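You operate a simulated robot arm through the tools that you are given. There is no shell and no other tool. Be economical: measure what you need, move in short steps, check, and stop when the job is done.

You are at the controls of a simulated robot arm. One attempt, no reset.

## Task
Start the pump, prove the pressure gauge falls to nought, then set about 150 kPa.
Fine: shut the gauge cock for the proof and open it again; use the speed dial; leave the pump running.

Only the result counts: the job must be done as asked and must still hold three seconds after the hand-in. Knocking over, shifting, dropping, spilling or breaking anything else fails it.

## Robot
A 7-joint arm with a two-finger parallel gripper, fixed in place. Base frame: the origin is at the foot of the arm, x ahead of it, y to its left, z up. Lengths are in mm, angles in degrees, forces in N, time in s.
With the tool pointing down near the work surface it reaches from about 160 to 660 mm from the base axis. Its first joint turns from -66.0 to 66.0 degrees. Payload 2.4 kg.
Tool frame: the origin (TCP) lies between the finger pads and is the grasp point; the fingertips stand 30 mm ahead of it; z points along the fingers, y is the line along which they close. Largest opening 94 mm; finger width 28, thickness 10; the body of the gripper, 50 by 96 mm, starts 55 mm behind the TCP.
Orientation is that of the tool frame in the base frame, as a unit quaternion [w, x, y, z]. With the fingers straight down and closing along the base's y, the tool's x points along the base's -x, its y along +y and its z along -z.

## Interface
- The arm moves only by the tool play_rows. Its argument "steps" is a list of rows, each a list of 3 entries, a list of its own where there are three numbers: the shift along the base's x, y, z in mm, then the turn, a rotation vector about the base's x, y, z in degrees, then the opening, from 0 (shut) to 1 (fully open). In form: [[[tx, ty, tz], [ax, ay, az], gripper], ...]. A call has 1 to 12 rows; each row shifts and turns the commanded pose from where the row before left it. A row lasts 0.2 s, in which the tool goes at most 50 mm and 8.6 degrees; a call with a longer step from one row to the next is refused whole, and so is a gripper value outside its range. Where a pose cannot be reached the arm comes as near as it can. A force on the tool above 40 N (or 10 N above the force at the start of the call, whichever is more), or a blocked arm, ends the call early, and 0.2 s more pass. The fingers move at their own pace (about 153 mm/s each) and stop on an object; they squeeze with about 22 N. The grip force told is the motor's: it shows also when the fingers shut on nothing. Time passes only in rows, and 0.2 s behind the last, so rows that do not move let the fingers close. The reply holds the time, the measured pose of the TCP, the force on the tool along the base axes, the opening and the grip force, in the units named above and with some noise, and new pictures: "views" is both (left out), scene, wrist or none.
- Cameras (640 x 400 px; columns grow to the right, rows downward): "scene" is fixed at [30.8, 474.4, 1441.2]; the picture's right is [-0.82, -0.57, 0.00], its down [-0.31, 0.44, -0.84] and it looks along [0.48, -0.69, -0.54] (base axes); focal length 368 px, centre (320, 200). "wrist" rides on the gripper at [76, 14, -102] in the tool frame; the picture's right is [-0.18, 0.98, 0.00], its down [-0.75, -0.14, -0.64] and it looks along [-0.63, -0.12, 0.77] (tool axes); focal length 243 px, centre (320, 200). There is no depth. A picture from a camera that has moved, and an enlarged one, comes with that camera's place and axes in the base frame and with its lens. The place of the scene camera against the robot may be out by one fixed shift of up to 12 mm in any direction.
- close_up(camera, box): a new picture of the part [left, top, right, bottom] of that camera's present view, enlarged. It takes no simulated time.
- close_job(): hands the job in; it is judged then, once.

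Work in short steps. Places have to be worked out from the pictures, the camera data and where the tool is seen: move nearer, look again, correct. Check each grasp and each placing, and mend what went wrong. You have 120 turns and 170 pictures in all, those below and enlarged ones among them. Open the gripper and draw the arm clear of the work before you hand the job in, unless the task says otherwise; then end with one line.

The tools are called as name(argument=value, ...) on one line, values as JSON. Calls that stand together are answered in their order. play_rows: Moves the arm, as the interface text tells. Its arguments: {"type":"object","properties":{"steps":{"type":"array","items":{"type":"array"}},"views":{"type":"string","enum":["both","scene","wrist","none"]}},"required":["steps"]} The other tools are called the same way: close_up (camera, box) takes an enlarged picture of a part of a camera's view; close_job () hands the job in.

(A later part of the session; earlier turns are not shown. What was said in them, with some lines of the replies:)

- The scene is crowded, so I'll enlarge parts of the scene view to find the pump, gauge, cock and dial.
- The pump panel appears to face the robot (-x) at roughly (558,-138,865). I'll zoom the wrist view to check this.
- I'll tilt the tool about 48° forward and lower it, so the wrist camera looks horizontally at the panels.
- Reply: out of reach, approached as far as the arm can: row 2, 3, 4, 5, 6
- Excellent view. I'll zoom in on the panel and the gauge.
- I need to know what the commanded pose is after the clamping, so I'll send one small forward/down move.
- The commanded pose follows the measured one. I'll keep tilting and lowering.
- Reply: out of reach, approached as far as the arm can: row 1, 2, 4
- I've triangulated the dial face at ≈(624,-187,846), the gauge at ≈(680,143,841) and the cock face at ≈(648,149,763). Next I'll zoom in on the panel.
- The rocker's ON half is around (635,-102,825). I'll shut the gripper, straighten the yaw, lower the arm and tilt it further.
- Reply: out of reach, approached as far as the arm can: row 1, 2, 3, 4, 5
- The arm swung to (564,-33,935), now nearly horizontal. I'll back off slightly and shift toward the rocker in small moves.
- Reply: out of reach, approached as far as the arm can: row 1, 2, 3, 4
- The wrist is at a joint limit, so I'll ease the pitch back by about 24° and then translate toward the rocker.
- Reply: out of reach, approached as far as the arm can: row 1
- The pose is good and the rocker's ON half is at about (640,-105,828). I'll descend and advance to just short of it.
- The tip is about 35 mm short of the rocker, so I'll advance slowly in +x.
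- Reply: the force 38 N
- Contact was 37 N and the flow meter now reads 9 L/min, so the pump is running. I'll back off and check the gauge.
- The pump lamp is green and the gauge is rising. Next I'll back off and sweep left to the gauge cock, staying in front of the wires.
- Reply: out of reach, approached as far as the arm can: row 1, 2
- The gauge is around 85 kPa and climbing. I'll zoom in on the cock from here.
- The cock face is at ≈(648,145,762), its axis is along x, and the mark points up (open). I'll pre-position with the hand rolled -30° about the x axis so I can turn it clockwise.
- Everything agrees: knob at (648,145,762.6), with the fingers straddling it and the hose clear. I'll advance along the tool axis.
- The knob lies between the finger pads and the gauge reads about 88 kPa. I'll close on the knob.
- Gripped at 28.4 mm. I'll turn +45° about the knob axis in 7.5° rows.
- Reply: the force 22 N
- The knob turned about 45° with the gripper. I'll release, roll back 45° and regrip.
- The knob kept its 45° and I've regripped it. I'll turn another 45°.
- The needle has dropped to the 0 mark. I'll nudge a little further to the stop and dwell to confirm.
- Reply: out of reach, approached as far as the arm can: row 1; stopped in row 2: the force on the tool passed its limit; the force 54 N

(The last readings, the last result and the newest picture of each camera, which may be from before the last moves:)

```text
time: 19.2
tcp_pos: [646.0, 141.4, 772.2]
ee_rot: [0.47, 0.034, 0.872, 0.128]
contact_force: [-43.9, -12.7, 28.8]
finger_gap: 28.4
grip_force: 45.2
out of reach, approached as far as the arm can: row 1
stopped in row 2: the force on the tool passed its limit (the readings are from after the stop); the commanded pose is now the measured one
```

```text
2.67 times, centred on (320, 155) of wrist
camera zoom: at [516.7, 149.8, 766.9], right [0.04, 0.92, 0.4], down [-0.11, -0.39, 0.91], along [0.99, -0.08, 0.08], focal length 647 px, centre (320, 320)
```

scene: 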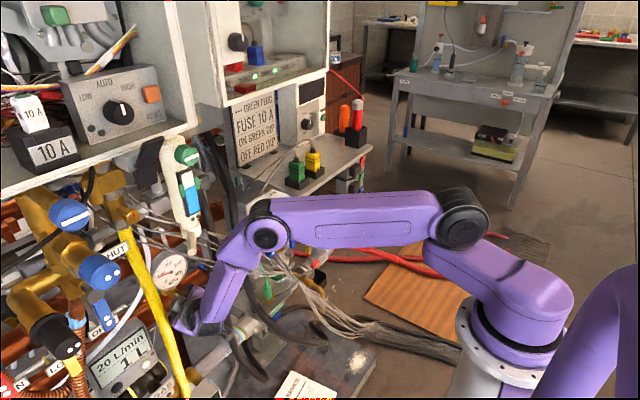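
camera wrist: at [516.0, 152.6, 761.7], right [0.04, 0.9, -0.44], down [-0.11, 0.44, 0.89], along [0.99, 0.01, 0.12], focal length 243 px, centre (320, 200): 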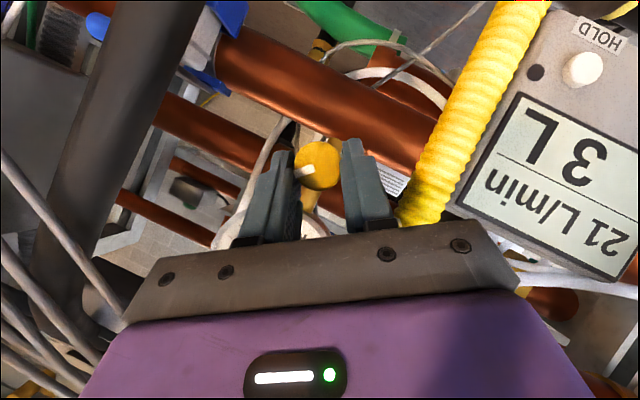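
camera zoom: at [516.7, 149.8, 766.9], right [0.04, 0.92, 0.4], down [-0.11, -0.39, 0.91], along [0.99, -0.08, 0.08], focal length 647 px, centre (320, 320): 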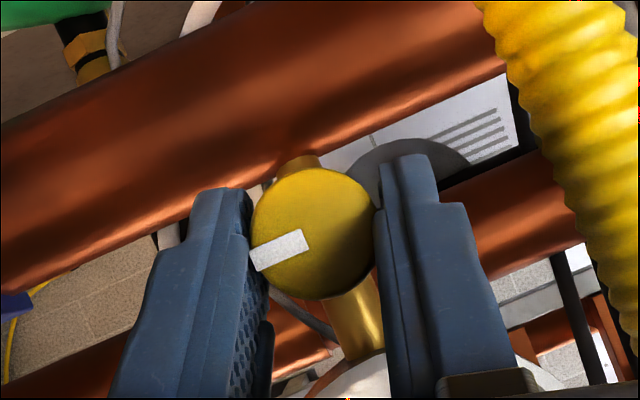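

The needle is at 0 with the cock against its stop. I'll dwell about 1 s as proof.

play_rows(steps=[[[-1, 0, 0.5], [0, 0, 0], 0.45], [[0, 0, 0], [0, 0, 0], 0.45], [[0, 0, 0], [0, 0, 0], 0.45], [[0, 0, 0], [0, 0, 0], 0.45], [[0, 0, 0], [0, 0, 0], 0.45]], views="none")

close_up(camera="scene", box=[140, 240, 200, 290])

```text
time: 20.4
tcp_pos: [645.5, 142.1, 772.1]
ee_rot: [0.469, 0.034, 0.873, 0.129]
contact_force: [-0.1, -0.2, 0.0]
finger_gap: 42.4
grip_force: 0.1
```

```text
8.00 times, centred on (170, 265) of scene
camera zoom: at [30.8, 474.4, 1441.2], right [-0.82, -0.57, 0.0], down [-0.31, 0.44, -0.84], along [0.48, -0.69, -0.54], focal length 2942 px, centre (1520, -320)
```

zoom: 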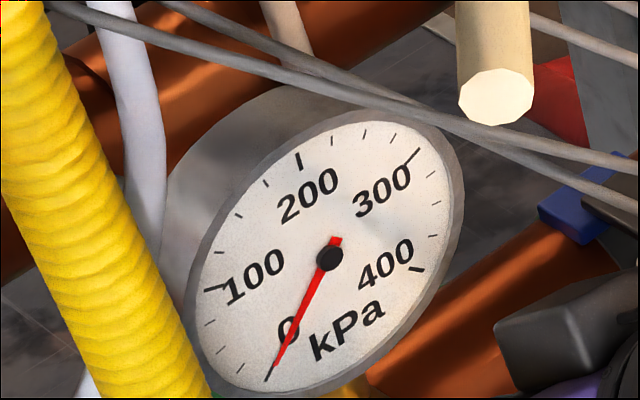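

Proven: exactly 0. Now I'll reopen it by gripping and turning back 52°.

play_rows(steps=[[[0, 0, 0], [0, 0, 0], 0], [[0, 0, 0], [0, 0, 0], 0], [[0, 1.5, 0.5], [-7.5, 0, 0], 0], [[0, 1.5, 0.3], [-7.5, 0, 0], 0], [[0, 1.6, 0.1], [-7.5, 0, 0], 0], [[0, 1.6, -0.1], [-7.5, 0, 0], 0], [[0, 1.5, -0.3], [-7.5, 0, 0], 0], [[0, 1.5, -0.5], [-7.5, 0, 0], 0], [[0, 1.4, -0.7], [-7.5, 0, 0], 0]], views="none")

close_up(camera="wrist", box=[240, 80, 400, 230])

```text
time: 22.4
tcp_pos: [646.2, 150.7, 770.6]
ee_rot: [0.435, -0.175, 0.84, -0.273]
contact_force: [0.7, -8.4, -9.3]
finger_gap: 28.1
grip_force: 44.9
```

```text
2.67 times, centred on (320, 155) of wrist
camera zoom: at [516.6, 152.7, 760.5], right [0.05, 0.87, -0.48], down [-0.1, 0.49, 0.87], along [0.99, 0.01, 0.11], focal length 647 px, centre (320, 320)
```

zoom: 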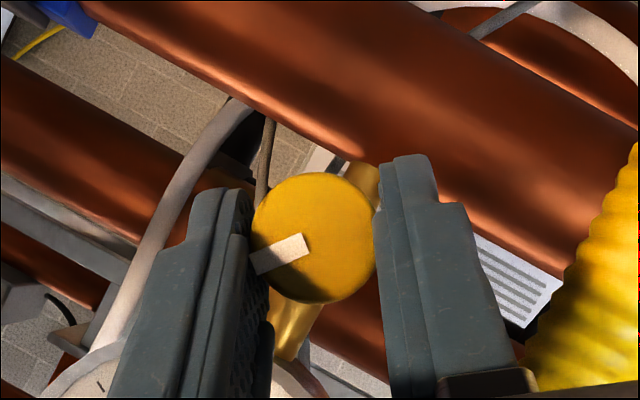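

I'll ratchet: release, roll forward 45°, regrip.

play_rows(steps=[[[-1, 0, 0.5], [0, 0, 0], 0.5], [[0, -1.4, 0.7], [7.5, 0, 0], 0.5], [[0, -1.5, 0.5], [7.5, 0, 0], 0.5], [[0, -1.5, 0.3], [7.5, 0, 0], 0.5], [[0, -1.6, 0.1], [7.5, 0, 0], 0.5], [[0, -1.6, -0.1], [7.5, 0, 0], 0.5], [[0, -1.5, -0.3], [7.5, 0, 0], 0.5], [[0, 0, 0], [0, 0, 0], 0], [[0, 0, 0], [0, 0, 0], 0]], views="none")

play_rows(steps=[[[0, 1.5, 0.3], [-7.5, 0, 0], 0], [[0, 1.6, 0.1], [-7.5, 0, 0], 0], [[0, 1.6, -0.1], [-7.5, 0, 0], 0], [[0, 1.5, -0.3], [-7.5, 0, 0], 0], [[0, 1.5, -0.5], [-7.5, 0, 0], 0], [[0, 1.4, -0.7], [-7.5, 0, 0], 0]], views="none")

close_up(camera="wrist", box=[240, 80, 400, 230])

close_up(camera="scene", box=[140, 240, 200, 290])

```text
time: 24.4
tcp_pos: [644.8, 142.9, 772.4]
ee_rot: [0.471, 0.005, 0.88, 0.07]
contact_force: [0.2, -0.9, 1.3]
finger_gap: 28.5
grip_force: 45.1
```

```text
time: 25.8
tcp_pos: [644.2, 151.5, 771.0]
ee_rot: [0.436, -0.175, 0.839, -0.273]
contact_force: [-3.1, -7.3, 1.4]
finger_gap: 28.5
grip_force: 45.0
```

```text
2.67 times, centred on (320, 155) of wrist
camera zoom: at [516.0, 153.4, 761.6], right [0.05, 0.87, -0.48], down [-0.1, 0.49, 0.87], along [0.99, 0.01, 0.11], focal length 647 px, centre (320, 320)
```

zoom: 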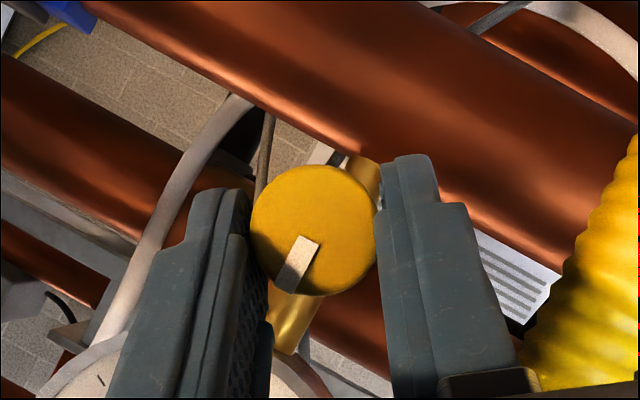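

```text
8.00 times, centred on (170, 265) of scene
camera zoom: at [30.7, 474.2, 1441.3], right [-0.82, -0.57, 0.0], down [-0.31, 0.44, -0.84], along [0.48, -0.69, -0.54], focal length 2942 px, centre (1520, -320)
```

zoom: 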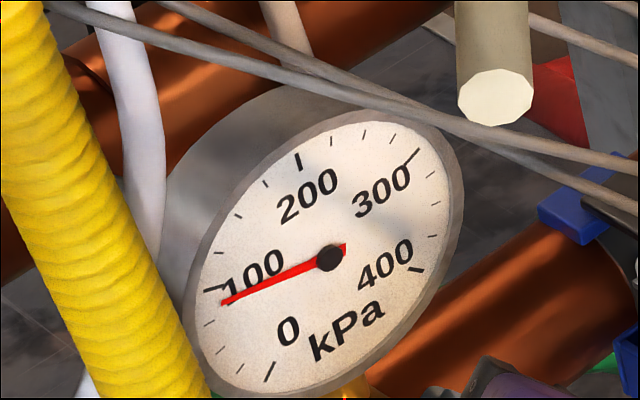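

The gauge is back to about 88 kPa and the mark is upright, so the cock is open. I'll release and retreat along the tool axis.

play_rows(steps=[[[0, 0, 0], [0, 0, 0], 0.5], [[-12, 4, 7], [0, 0, 0], 0.5], [[-20, 7, 11], [0, 0, 0], 0.5], [[-20, 7, 11], [0, 0, 0], 0.5], [[-20, 7, 11], [7.5, 0, 0], 0.5], [[-15, -10, 20], [7.5, 0, 0], 0.5], [[-15, -20, 25], [7.5, 0, 0], 0.5], [[-10, -25, 25], [7.5, 0, 0], 0.5]], views="wrist")

close_up(camera="scene", box=[140, 230, 220, 310])

```text
time: 27.6
tcp_pos: [532.6, 122.1, 880.6]
ee_rot: [0.467, -0.058, 0.881, -0.044]
contact_force: [-0.1, 0.2, -0.5]
finger_gap: 47.1
grip_force: 0.0
camera wrist: at [403.7, 128.7, 873.7], right [0.04, 1.0, 0.02], down [-0.1, -0.02, 0.99], along [0.99, -0.04, 0.1], focal length 243 px, centre (320, 200)
```

wrist: 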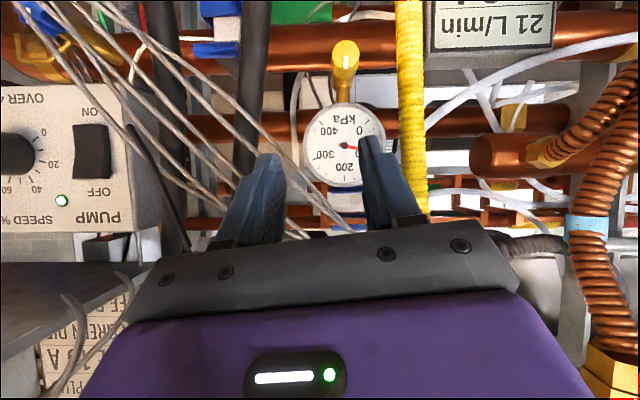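

```text
5.00 times, centred on (180, 270) of scene
camera zoom: at [30.7, 474.4, 1441.2], right [-0.82, -0.57, 0.0], down [-0.31, 0.44, -0.84], along [0.48, -0.69, -0.54], focal length 1839 px, centre (1020, -150)
```

zoom: 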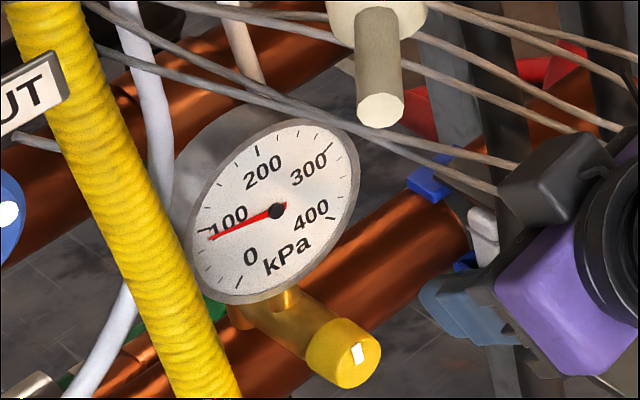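

The reading is about 88 kPa. The shelf edge is at about x=483, z=980, so for the dial I need a flatter hand. First I'll sweep right, staying in front of the wires and the shelf.

play_rows(steps=[[[-10, -20, 0], [0, 0, 0], 0.5], [[-10, -28, -2], [0, 0, 0], 0.5], [[-5, -30, -3], [0, 0, 0], 0.5], [[0, -30, -3], [0, 0, -1], 0.5], [[0, -30, -3], [0, 0, -1], 0.5], [[0, -30, -3], [0, 0, -1], 0.5], [[0, -30, -3], [0, 0, -1], 0.5], [[0, -30, -3], [0, 0, -1], 0.5], [[0, -30, -3], [0, 0, -1], 0.5], [[0, -30, -3], [0, 0, -1], 0.5], [[0, -18, -2], [0, 0, -1], 0.5]], views="both")

```text
time: 30.0
tcp_pos: [512.7, -119.9, 858.2]
ee_rot: [0.462, 0.006, 0.883, -0.081]
contact_force: [-0.6, 0.0, -0.7]
finger_gap: 47.2
grip_force: 0.1
out of reach, approached as far as the arm can: row 8, 9, 10, 11
camera wrist: at [385.9, -95.5, 850.9], right [0.19, 0.98, 0.01], down [-0.1, 0.01, 0.99], along [0.98, -0.19, 0.1], focal length 243 px, centre (320, 200)
```

scene: 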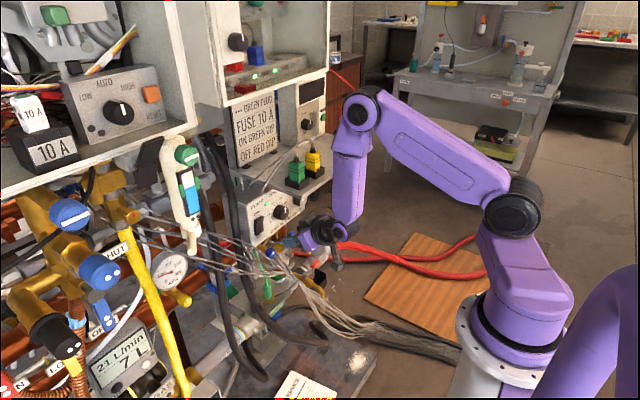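
wrist: 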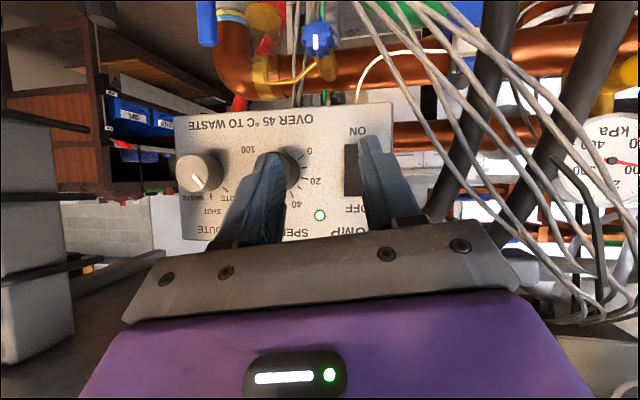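

I'm at a limit here, so I'll move forward a bit and add yaw while shifting right.

play_rows(steps=[[[20, -5, 0], [0, 0, -2], 0.5], [[20, -10, 0], [0, -2, -2], 0.5], [[3, -18, 0], [0, -3, -2], 0.5], [[0, -18, 0], [0, -3, 0], 0.5], [[0, -16, 0], [0, -3, 0], 0.5]], views="both")

```text
time: 31.2
tcp_pos: [559.6, -162.4, 861.0]
ee_rot: [0.54, 0.063, 0.833, -0.103]
contact_force: [0.5, 0.1, -1.2]
finger_gap: 46.8
grip_force: 0.0
out of reach, approached as far as the arm can: row 4, 5
camera wrist: at [438.2, -125.5, 828.4], right [0.29, 0.96, 0.07], down [-0.29, 0.02, 0.96], along [0.91, -0.29, 0.28], focal length 243 px, centre (320, 200)
```

scene: 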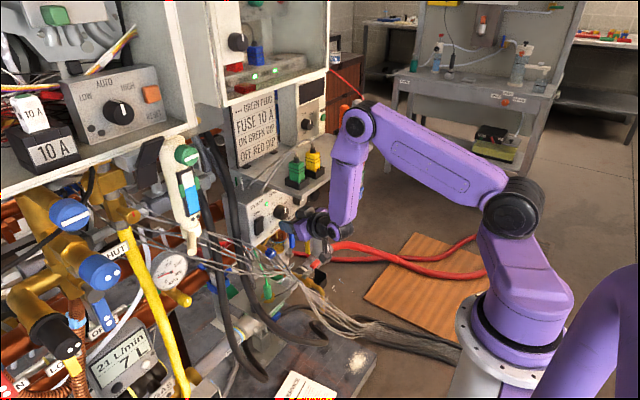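
wrist: 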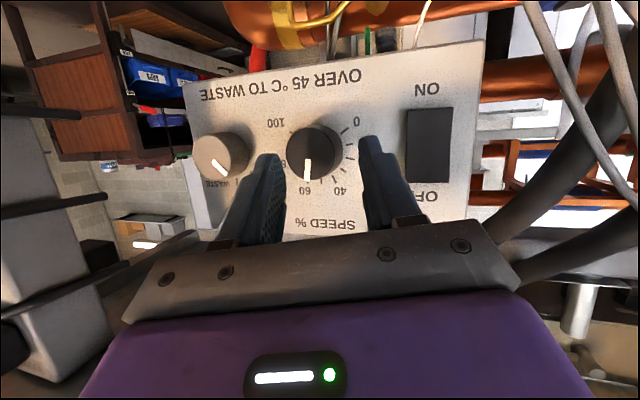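

The dial is nicely framed, with its face at ≈(624,-190,848). I'll advance toward the grasp point, first most of the way.

play_rows(steps=[[[10, -6, 0], [0, 0, 0], 0.6], [[10, -6, -1], [0, 0, 0], 0.6], [[10, -5, -1], [0, 0, 0], 0.6], [[8, -4, -1], [0, 0, 0], 0.6]], views="wrist")

close_up(camera="scene", box=[220, 120, 380, 260])

```text
time: 32.1
tcp_pos: [585.5, -169.1, 852.7]
ee_rot: [0.531, 0.064, 0.839, -0.102]
contact_force: [-14.9, 2.7, 4.7]
finger_gap: 57.2
grip_force: 0.7
out of reach, approached as far as the arm can: row 1, 2, 4
stopped in row 4: the force on the tool passed its limit (the readings are from after the stop); the commanded pose is now the measured one
camera wrist: at [465.4, -130.5, 823.8], right [0.29, 0.95, 0.06], down [-0.27, 0.02, 0.96], along [0.92, -0.3, 0.26], focal length 243 px, centre (320, 200)
```

wrist: 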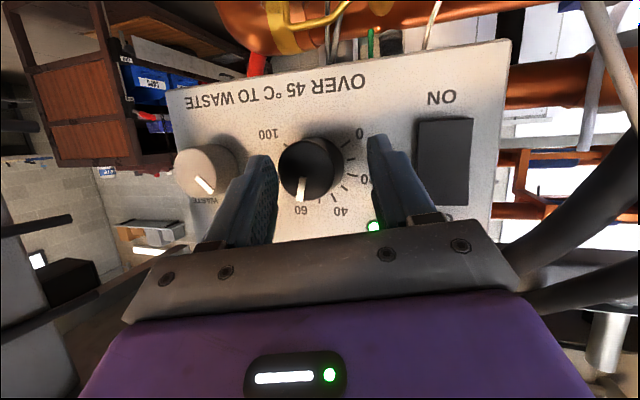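

```text
2.86 times, centred on (300, 190) of scene
camera zoom: at [30.3, 474.5, 1441.2], right [-0.82, -0.57, 0.0], down [-0.31, 0.44, -0.84], along [0.48, -0.69, -0.54], focal length 1051 px, centre (377, 229)
```

zoom: 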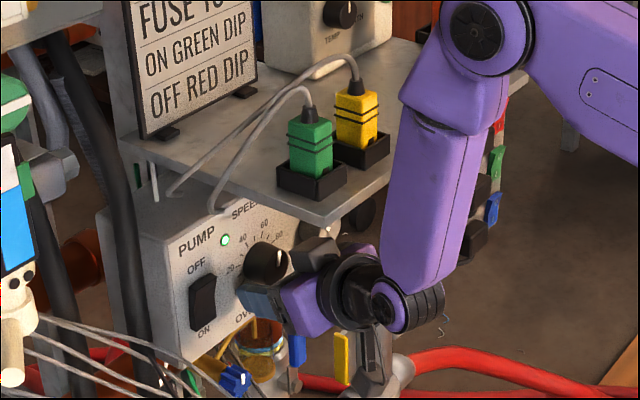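

The left fingertip touched the dial edge because the tool is still about 14 mm too far left. I'll back off slightly, relax the tilt and shift right.

play_rows(steps=[[[-10, 0, 1], [0, 2, -2], 0.6], [[0, -8, 1], [0, 2, -2], 0.6], [[0, -8, 1], [0, 2, 0], 0.6], [[0, -4, 0], [0, 0, 0], 0.6]], views="wrist")

```text
time: 33.1
tcp_pos: [577.3, -184.7, 855.1]
ee_rot: [0.483, 0.084, 0.863, -0.123]
contact_force: [-3.7, 8.4, 0.9]
finger_gap: 60.8
grip_force: 4.0
camera wrist: at [457.1, -140.3, 839.6], right [0.35, 0.93, 0.03], down [-0.17, 0.03, 0.99], along [0.92, -0.35, 0.17], focal length 243 px, centre (320, 200)
```

wrist: 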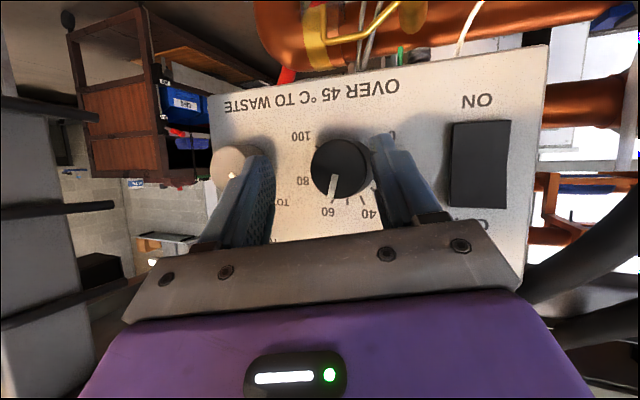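

A fingertip is brushing the dial's left side; my better estimate of the dial centre is (613,-186,846). I'll back off and cut the yaw so both fingertips engage evenly.

play_rows(steps=[[[-12, -2, 0], [0, 0, 0], 0.65], [[-3, -2, 0], [0, 0, 4], 0.65], [[0, -2, 0], [0, 0, 4], 0.65], [[0, -2, 0], [0, 0, 4], 0.65]], views="wrist")

```text
time: 34.1
tcp_pos: [572.1, -155.8, 859.7]
ee_rot: [0.488, 0.033, 0.866, -0.099]
contact_force: [-0.2, 0.0, -1.2]
finger_gap: 61.1
grip_force: 0.0
out of reach, approached as far as the arm can: row 2, 3, 4
camera wrist: at [447.8, -124.2, 843.1], right [0.25, 0.97, 0.02], down [-0.17, 0.02, 0.99], along [0.95, -0.25, 0.17], focal length 243 px, centre (320, 200)
```

wrist: 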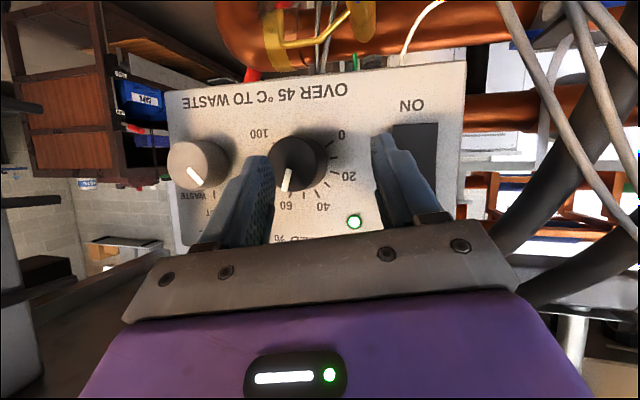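

The hand's yaw can't exceed the radial direction, so I'll use a cone pose rolled about -45° around the dial axis. That makes the closing direction perpendicular to the dial axis.

play_rows(steps=[[[-8, 0, 2], [-7.5, 0.95, 2.3], 0.6], [[0, -1, 2], [-7.5, 0.95, 2.3], 0.6], [[0, -1, 2], [-7.5, 0.95, 2.3], 0.6], [[0, -1, 2], [-7.5, 0.95, 2.3], 0.6], [[0, -1, 2], [-7.5, 0.95, 2.3], 0.6], [[0, 0, 2], [-7.5, 0.95, 2.3], 0.6]], views="both")

```text
time: 35.5
tcp_pos: [565.7, -162.1, 870.4]
ee_rot: [0.428, -0.264, 0.782, -0.367]
contact_force: [-0.2, -0.2, -0.4]
finger_gap: 56.4
grip_force: 0.1
camera wrist: at [436.1, -173.3, 860.2], right [-0.01, 0.72, -0.7], down [-0.17, 0.69, 0.71], along [0.99, 0.12, 0.12], focal length 243 px, centre (320, 200)
```

scene: 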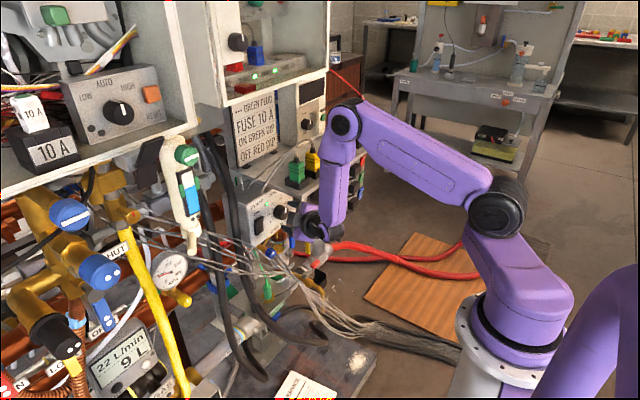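
wrist: 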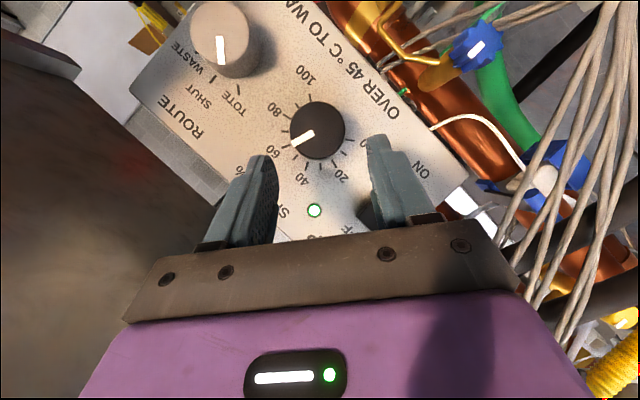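

There are no limits in this pose, and the dial is centred between the fingers at ≈(612,-188,847). I'll advance along the tool axis.

play_rows(steps=[[[11, -6, -5.5], [0, 0, 0], 0.6], [[11, -6, -5], [0, 0, 0], 0.6], [[9, -6, -5], [0, 0, 0], 0.6]], views="wrist")

close_up(camera="wrist", box=[240, 60, 400, 210])

```text
time: 36.3
tcp_pos: [595.5, -179.7, 856.6]
ee_rot: [0.429, -0.264, 0.782, -0.366]
contact_force: [0.4, -0.3, 0.2]
finger_gap: 56.8
grip_force: 0.1
camera wrist: at [467.3, -191.3, 844.2], right [-0.01, 0.72, -0.7], down [-0.17, 0.69, 0.71], along [0.99, 0.12, 0.12], focal length 243 px, centre (320, 200)
```

wrist: 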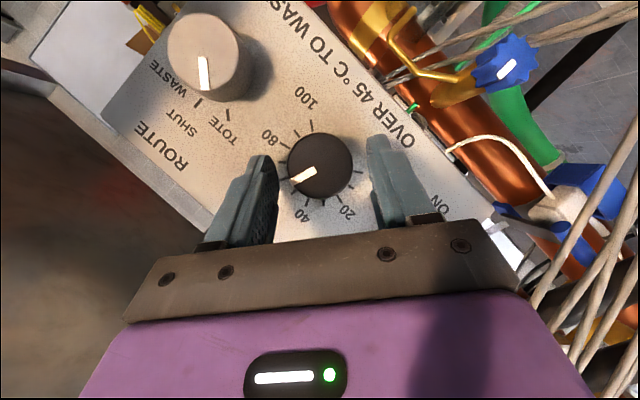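

```text
2.67 times, centred on (320, 135) of wrist
camera zoom: at [467.3, -191.3, 844.2], right [-0.01, 0.72, -0.7], down [-0.17, 0.69, 0.71], along [0.99, 0.12, 0.12], focal length 647 px, centre (320, 373)
```

zoom: 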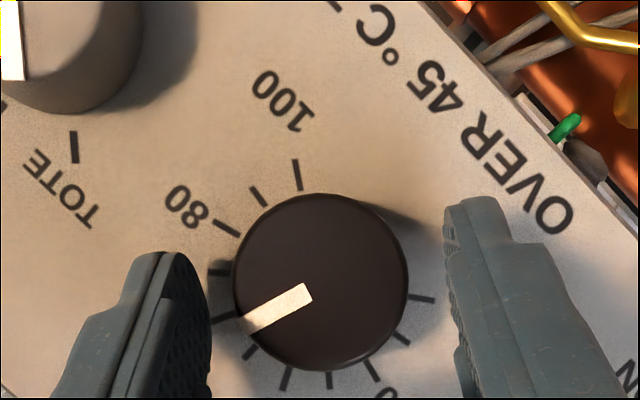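

The dial reads about 55% and sits between the pads. I'll close the gripper on it.

play_rows(steps=[[[2, -1, -1], [0, 0, 0], 0.6], [[0, 0, 0], [0, 0, 0], 0], [[0, 0, 0], [0, 0, 0], 0]], views="none")

close_up(camera="wrist", box=[240, 60, 400, 210])

```text
time: 37.1
tcp_pos: [599.1, -181.6, 854.8]
ee_rot: [0.43, -0.263, 0.782, -0.366]
contact_force: [-2.9, -0.2, 2.7]
finger_gap: 42.9
grip_force: 44.9
```

```text
2.67 times, centred on (320, 135) of wrist
camera zoom: at [469.1, -192.3, 843.4], right [0.0, 0.72, -0.7], down [-0.17, 0.69, 0.71], along [0.99, 0.12, 0.12], focal length 647 px, centre (320, 373)
```

zoom: 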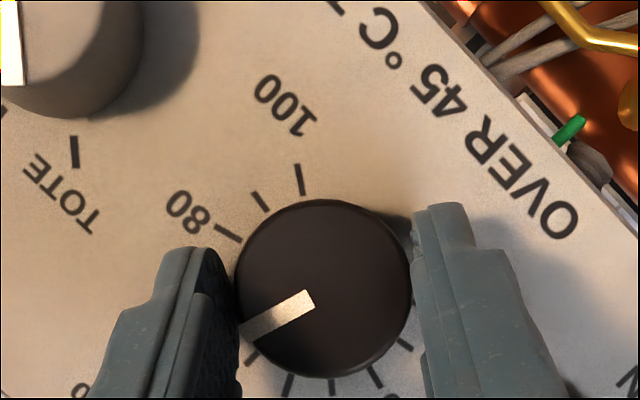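

Gripped at 42.9 mm. To stay clear of the yaw limit I'll release, roll back 30° more first, then grip.

play_rows(steps=[[[-1, 0, 0], [0, 0, 0], 0.65], [[0, 1, -0.9], [-7.5, 0, 0], 0.65], [[0, 0.9, -1], [-7.5, 0, 0], 0.65], [[0, 0.8, -1.1], [-7.5, 0, 0], 0.65], [[0, 0.6, -1.2], [-7.5, 0, 0], 0.65], [[1, 0, 0], [0, 0, 0], 0.65]], views="both")

close_up(camera="wrist", box=[240, 60, 400, 210])

```text
time: 38.5
tcp_pos: [596.8, -176.2, 850.0]
ee_rot: [0.346, -0.367, 0.661, -0.556]
contact_force: [-0.3, 0.2, 0.7]
finger_gap: 61.1
grip_force: 0.0
camera wrist: at [468.8, -192.8, 846.3], right [-0.01, 0.27, -0.96], down [-0.17, 0.95, 0.27], along [0.99, 0.17, 0.04], focal length 243 px, centre (320, 200)
```

scene: 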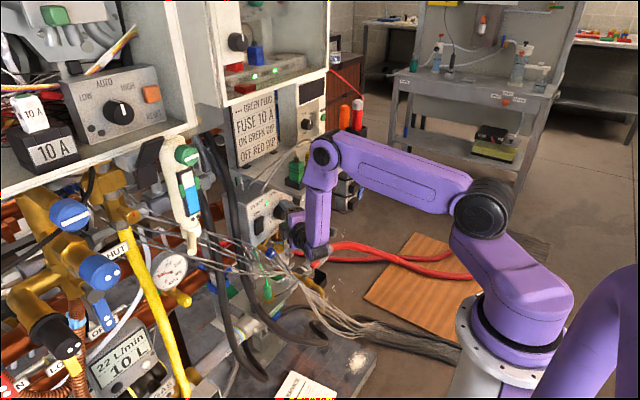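
wrist: 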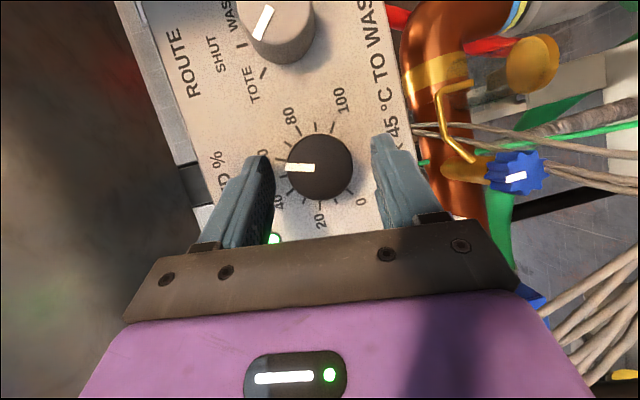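

```text
2.67 times, centred on (320, 135) of wrist
camera zoom: at [468.8, -192.8, 846.3], right [-0.01, 0.27, -0.96], down [-0.17, 0.95, 0.27], along [0.99, 0.17, 0.04], focal length 647 px, centre (320, 373)
```

zoom: 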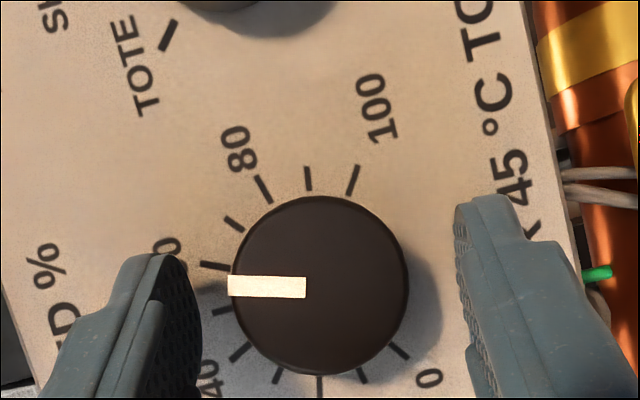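

The reach is fine here. The mark is at about 56%, so I'll grip and turn clockwise 30°.

play_rows(steps=[[[2, -1, -0.5], [0, 0, 0], 0.65], [[0, 0, 0], [0, 0, 0], 0], [[0, 0, 0], [0, 0, 0], 0], [[0, -0.5, 1.3], [7.5, 0, 0], 0], [[0, -0.7, 1.3], [7.5, 0, 0], 0], [[0, -0.8, 1.2], [7.5, 0, 0], 0], [[0, -1, 1.1], [7.5, 0, 0], 0], [[0, 0, 0], [0, 0, 0], 0]], views="none")

close_up(camera="wrist", box=[240, 60, 400, 210])

close_up(camera="scene", box=[140, 240, 200, 290])

```text
time: 40.3
tcp_pos: [599.5, -180.8, 854.9]
ee_rot: [0.429, -0.264, 0.783, -0.364]
contact_force: [4.1, -0.6, -2.4]
finger_gap: 42.4
grip_force: 45.1
```

```text
2.67 times, centred on (320, 135) of wrist
camera zoom: at [470.8, -192.8, 843.4], right [-0.01, 0.72, -0.7], down [-0.17, 0.68, 0.71], along [0.99, 0.12, 0.12], focal length 647 px, centre (320, 373)
```

zoom: 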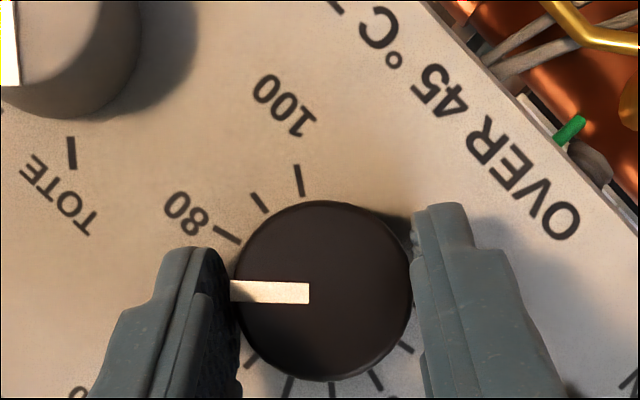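

```text
8.00 times, centred on (170, 265) of scene
camera zoom: at [30.9, 474.4, 1441.2], right [-0.82, -0.57, 0.0], down [-0.31, 0.44, -0.84], along [0.48, -0.69, -0.54], focal length 2942 px, centre (1520, -320)
```

zoom: 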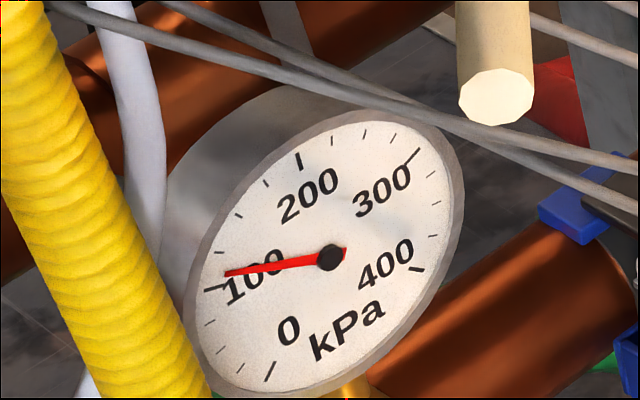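

The gauge is rising, about 112 kPa now. I'll let it settle.

play_rows(steps=[[[0, 0, 0], [0, 0, 0], 0], [[0, 0, 0], [0, 0, 0], 0], [[0, 0, 0], [0, 0, 0], 0], [[0, 0, 0], [0, 0, 0], 0], [[0, 0, 0], [0, 0, 0], 0], [[0, 0, 0], [0, 0, 0], 0], [[0, 0, 0], [0, 0, 0], 0], [[0, 0, 0], [0, 0, 0], 0], [[0, 0, 0], [0, 0, 0], 0], [[0, 0, 0], [0, 0, 0], 0]], views="none")

close_up(camera="scene", box=[140, 240, 200, 290])

```text
time: 42.5
tcp_pos: [599.2, -181.9, 855.1]
ee_rot: [0.429, -0.263, 0.783, -0.366]
contact_force: [3.3, -0.4, -3.1]
finger_gap: 42.4
grip_force: 45.4
```

```text
8.00 times, centred on (170, 265) of scene
camera zoom: at [30.9, 474.4, 1441.2], right [-0.82, -0.57, 0.0], down [-0.31, 0.44, -0.84], along [0.48, -0.69, -0.54], focal length 2942 px, centre (1520, -320)
```

zoom: 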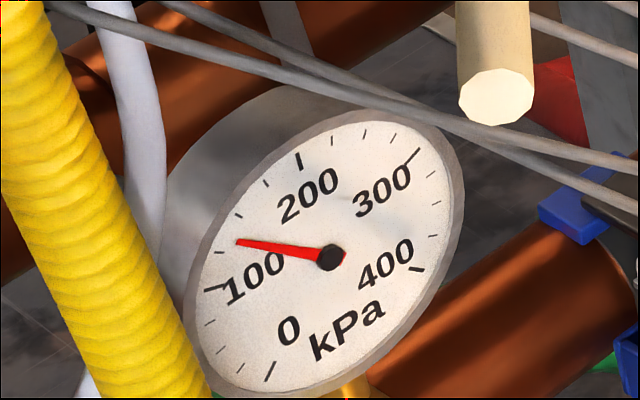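

It's near 132 kPa. I'll wait a bit more to see whether it has settled.

play_rows(steps=[[[0, 0, 0], [0, 0, 0], 0], [[0, 0, 0], [0, 0, 0], 0], [[0, 0, 0], [0, 0, 0], 0], [[0, 0, 0], [0, 0, 0], 0], [[0, 0, 0], [0, 0, 0], 0], [[0, 0, 0], [0, 0, 0], 0], [[0, 0, 0], [0, 0, 0], 0], [[0, 0, 0], [0, 0, 0], 0], [[0, 0, 0], [0, 0, 0], 0], [[0, 0, 0], [0, 0, 0], 0]], views="none")

close_up(camera="scene", box=[140, 240, 200, 290])

```text
time: 44.7
tcp_pos: [599.9, -181.2, 854.7]
ee_rot: [0.429, -0.263, 0.783, -0.366]
contact_force: [1.3, 0.0, -4.7]
finger_gap: 42.2
grip_force: 45.1
```

```text
8.00 times, centred on (170, 265) of scene
camera zoom: at [30.9, 474.4, 1441.2], right [-0.82, -0.57, 0.0], down [-0.31, 0.44, -0.84], along [0.48, -0.69, -0.54], focal length 2942 px, centre (1520, -320)
```

zoom: 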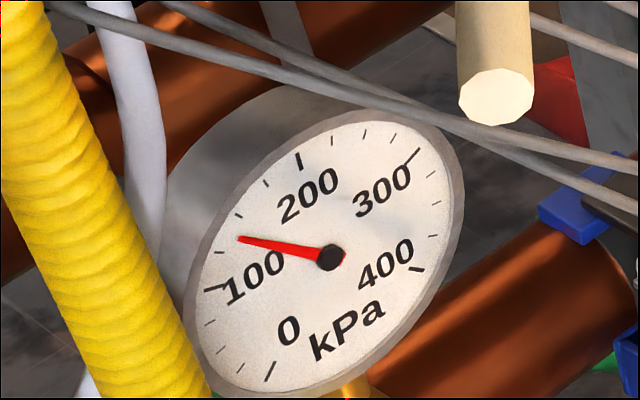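

It has settled at about 135 kPa. Another +8° should give about 150.

play_rows(steps=[[[0, -0.5, 0.4], [4, 0, 0], 0], [[0, -0.6, 0.4], [4, 0, 0], 0], [[0, 0, 0], [0, 0, 0], 0], [[0, 0, 0], [0, 0, 0], 0], [[0, 0, 0], [0, 0, 0], 0], [[0, 0, 0], [0, 0, 0], 0], [[0, 0, 0], [0, 0, 0], 0], [[0, 0, 0], [0, 0, 0], 0], [[0, 0, 0], [0, 0, 0], 0], [[0, 0, 0], [0, 0, 0], 0], [[0, 0, 0], [0, 0, 0], 0], [[0, 0, 0], [0, 0, 0], 0]], views="none")

play_rows(steps=[[[0, 0, 0], [0, 0, 0], 0], [[0, 0, 0], [0, 0, 0], 0], [[0, 0, 0], [0, 0, 0], 0], [[0, 0, 0], [0, 0, 0], 0], [[0, 0, 0], [0, 0, 0], 0], [[0, 0, 0], [0, 0, 0], 0], [[0, 0, 0], [0, 0, 0], 0], [[0, 0, 0], [0, 0, 0], 0]], views="none")

close_up(camera="scene", box=[140, 240, 200, 290])

close_up(camera="wrist", box=[240, 60, 400, 210])

```text
time: 47.3
tcp_pos: [599.5, -181.6, 855.9]
ee_rot: [0.447, -0.233, 0.806, -0.309]
contact_force: [0.2, 2.7, -4.6]
finger_gap: 42.3
grip_force: 45.3
```

```text
time: 49.1
tcp_pos: [599.2, -182.5, 856.0]
ee_rot: [0.447, -0.233, 0.806, -0.309]
contact_force: [0.3, 4.0, -4.8]
finger_gap: 42.1
grip_force: 44.9
```

```text
8.00 times, centred on (170, 265) of scene
camera zoom: at [30.8, 474.5, 1441.2], right [-0.82, -0.57, 0.0], down [-0.31, 0.44, -0.84], along [0.48, -0.69, -0.54], focal length 2942 px, centre (1520, -320)
```

zoom: 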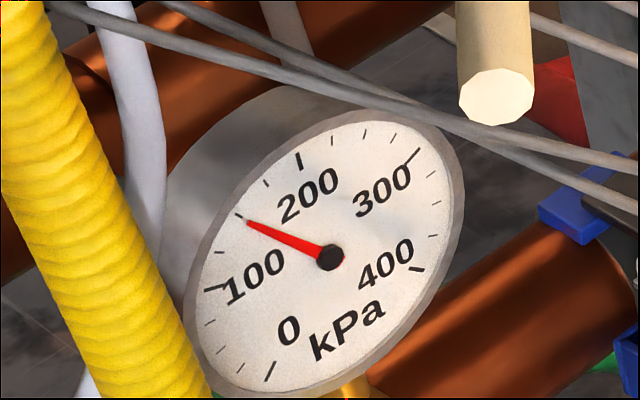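

```text
2.67 times, centred on (320, 135) of wrist
camera zoom: at [470.7, -192.2, 842.6], right [-0.01, 0.81, -0.59], down [-0.17, 0.58, 0.8], along [0.99, 0.1, 0.13], focal length 647 px, centre (320, 373)
```

zoom: 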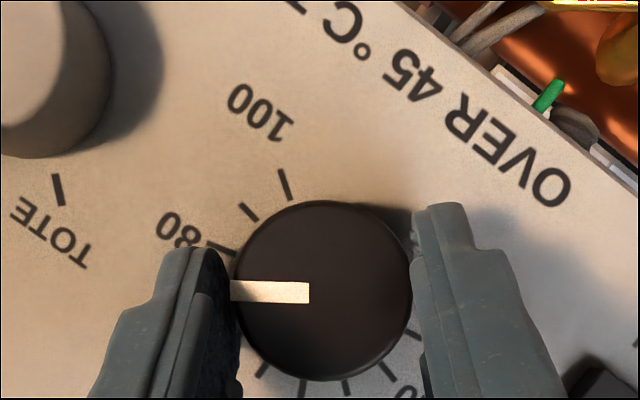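

The needle is right on the 150 tick. I'll release and back straight out.

play_rows(steps=[[[0, 0, 0], [0, 0, 0], 0.65], [[0, 0, 0], [0, 0, 0], 0.65], [[-10, 4, 4], [0, 0, 0], 0.65], [[-15, 6, 6], [0, 0, 0], 0.65], [[-15, 6, 6], [0, 0, 0], 0.65], [[-15, 6, 6], [0, 0, 0], 0.65]], views="both")

close_up(camera="scene", box=[140, 240, 200, 290])

```text
time: 50.5
tcp_pos: [544.4, -160.7, 877.6]
ee_rot: [0.447, -0.233, 0.806, -0.31]
contact_force: [0.0, -0.1, -0.9]
finger_gap: 61.1
grip_force: 0.0
camera wrist: at [415.7, -170.1, 865.5], right [-0.01, 0.81, -0.59], down [-0.17, 0.58, 0.8], along [0.99, 0.11, 0.13], focal length 243 px, centre (320, 200)
```

scene: 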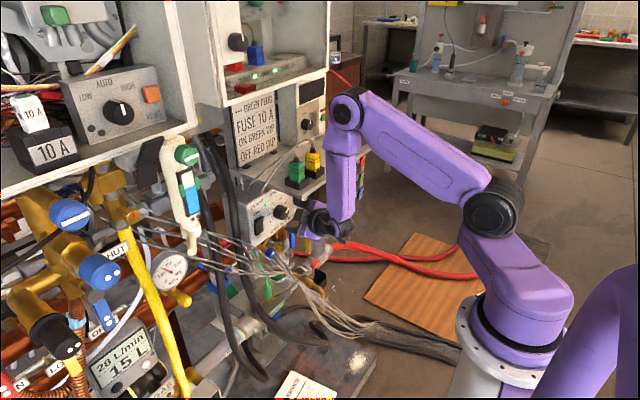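
wrist: 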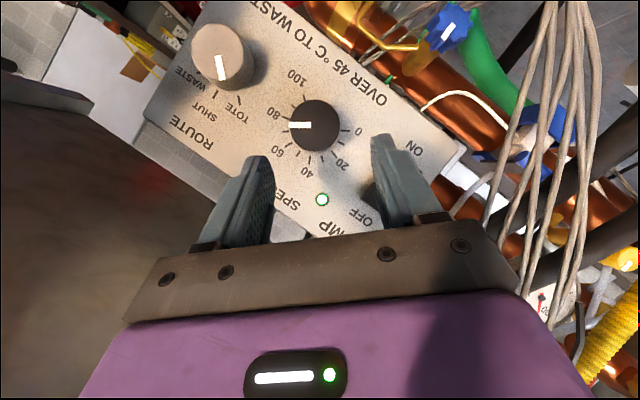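

```text
8.00 times, centred on (170, 265) of scene
camera zoom: at [30.8, 474.4, 1441.2], right [-0.82, -0.57, 0.0], down [-0.31, 0.44, -0.84], along [0.48, -0.69, -0.54], focal length 2942 px, centre (1520, -320)
```

zoom: 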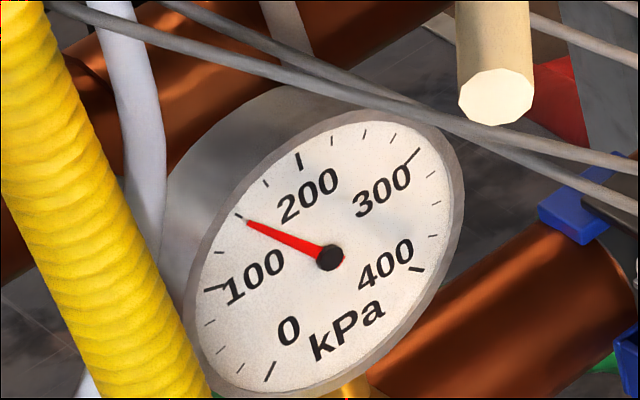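

It's holding at 150 kPa with the pump lamp green. I'll draw back a little further and check once more.

play_rows(steps=[[[-20, 5, 10], [0, 3, 0], 1], [[-20, 5, 15], [0, 5, 0], 1], [[-15, 5, 15], [0, 5, 0], 1], [[-15, 0, 15], [0, 5, 0], 1], [[0, 0, 0], [0, 0, 0], 1], [[0, 0, 0], [0, 0, 0], 1], [[0, 0, 0], [0, 0, 0], 1], [[0, 0, 0], [0, 0, 0], 1]], views="scene")

close_up(camera="scene", box=[140, 240, 200, 310])

```text
time: 52.3
tcp_pos: [469.4, -147.0, 929.8]
ee_rot: [0.307, -0.279, 0.87, -0.267]
contact_force: [-20.3, -7.2, -30.7]
finger_gap: 81.9
grip_force: 0.1
```

scene: 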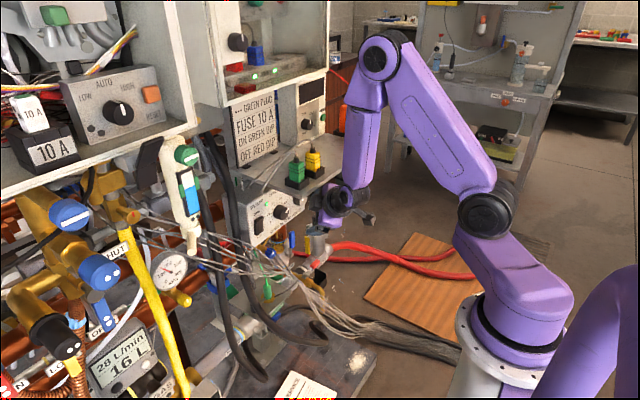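

```text
5.71 times, centred on (170, 275) of scene
camera zoom: at [30.7, 474.0, 1441.4], right [-0.82, -0.57, 0.0], down [-0.31, 0.44, -0.84], along [0.48, -0.69, -0.54], focal length 2101 px, centre (1177, -229)
```

zoom: 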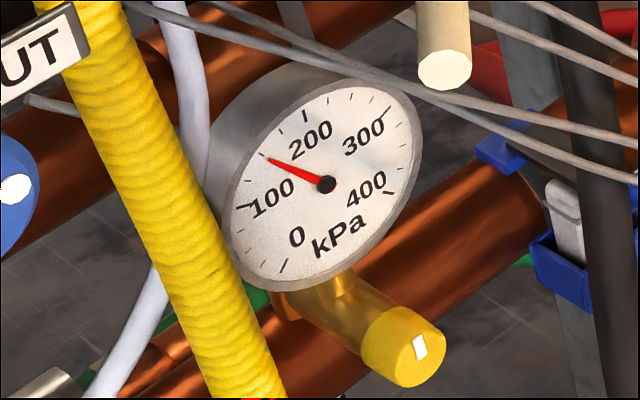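

The hand is pressing up against the shelf (force -30 N in z). I'll lower away from it at once and narrow the fingers.

play_rows(steps=[[[0, 0, -12], [0, 0, 0], 0.5], [[0, 0, -13], [0, 0, 0], 0.5], [[0, 0, -10], [0, 0, 0], 0.5]], views="both")

close_up(camera="scene", box=[220, 120, 400, 260])

```text
time: 53.1
tcp_pos: [475.4, -144.3, 899.3]
ee_rot: [0.317, -0.278, 0.866, -0.269]
contact_force: [0.0, 0.0, -1.6]
finger_gap: 47.2
grip_force: 0.1
camera wrist: at [349.4, -154.8, 925.8], right [-0.19, 0.81, -0.56], down [0.08, 0.58, 0.81], along [0.98, 0.11, -0.17], focal length 243 px, centre (320, 200)
```

scene: 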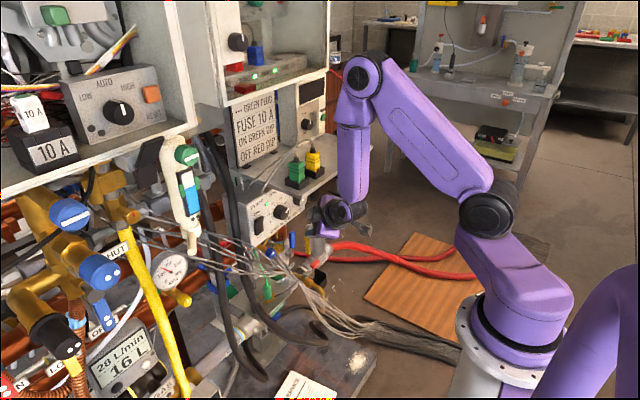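
wrist: 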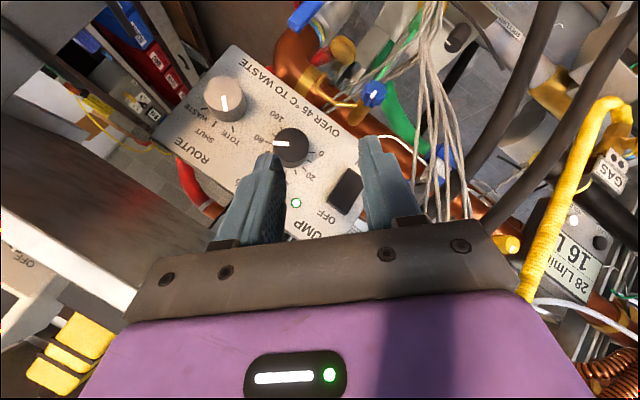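

```text
2.86 times, centred on (310, 190) of scene
camera zoom: at [30.8, 474.4, 1441.2], right [-0.82, -0.57, 0.0], down [-0.31, 0.44, -0.84], along [0.48, -0.69, -0.54], focal length 1051 px, centre (349, 229)
```

zoom: 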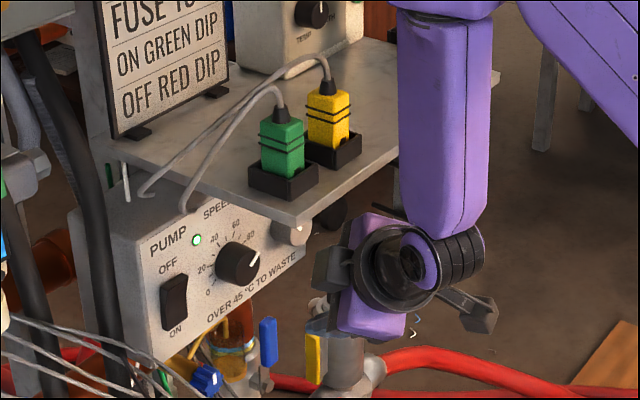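

The hand is clear, the plugs are undisturbed and the dial is unchanged. I'll slide left out from under the shelf and recheck.

play_rows(steps=[[[-10, 15, -3], [0, 0, 0], 0.5], [[-10, 25, 0], [0, 0, 0], 0.5], [[-5, 30, 0], [0, 0, 0], 0.5], [[0, 0, 0], [0, 0, 0], 0.5], [[0, 0, 0], [0, 0, 0], 0.5]], views="scene")

close_up(camera="scene", box=[140, 240, 200, 290])

```text
time: 54.3
tcp_pos: [449.2, -75.9, 894.2]
ee_rot: [0.316, -0.278, 0.866, -0.27]
contact_force: [0.6, -0.3, 0.8]
finger_gap: 47.0
grip_force: 0.1
```

scene: 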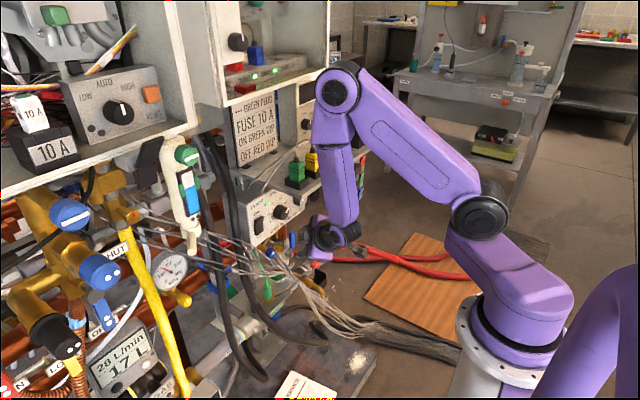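

```text
8.00 times, centred on (170, 265) of scene
camera zoom: at [30.8, 474.4, 1441.2], right [-0.82, -0.57, 0.0], down [-0.31, 0.44, -0.84], along [0.48, -0.69, -0.54], focal length 2942 px, centre (1520, -320)
```

zoom: 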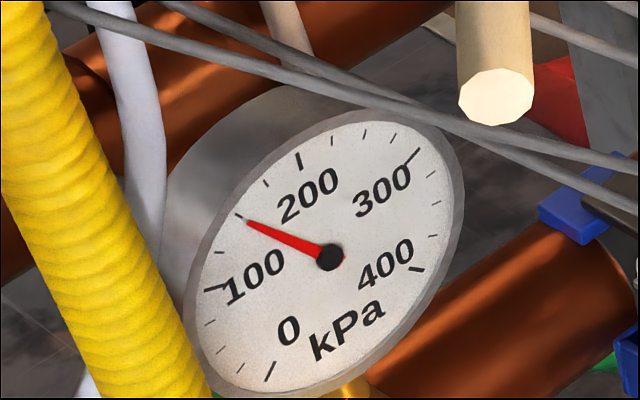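

The gauge holds steady at 150 kPa, the pump is running at 28 L/min, the cock is open and the arm is clear. I'm handing in.

close_job()

```text
The job is handed in.
```

The pump is running. With the cock shut the gauge fell to 0, and with it open again the speed dial gives a steady 150 kPa. While backing away the hand pressed against the underside of the shelf at about 30 N; nothing looked moved afterwards.
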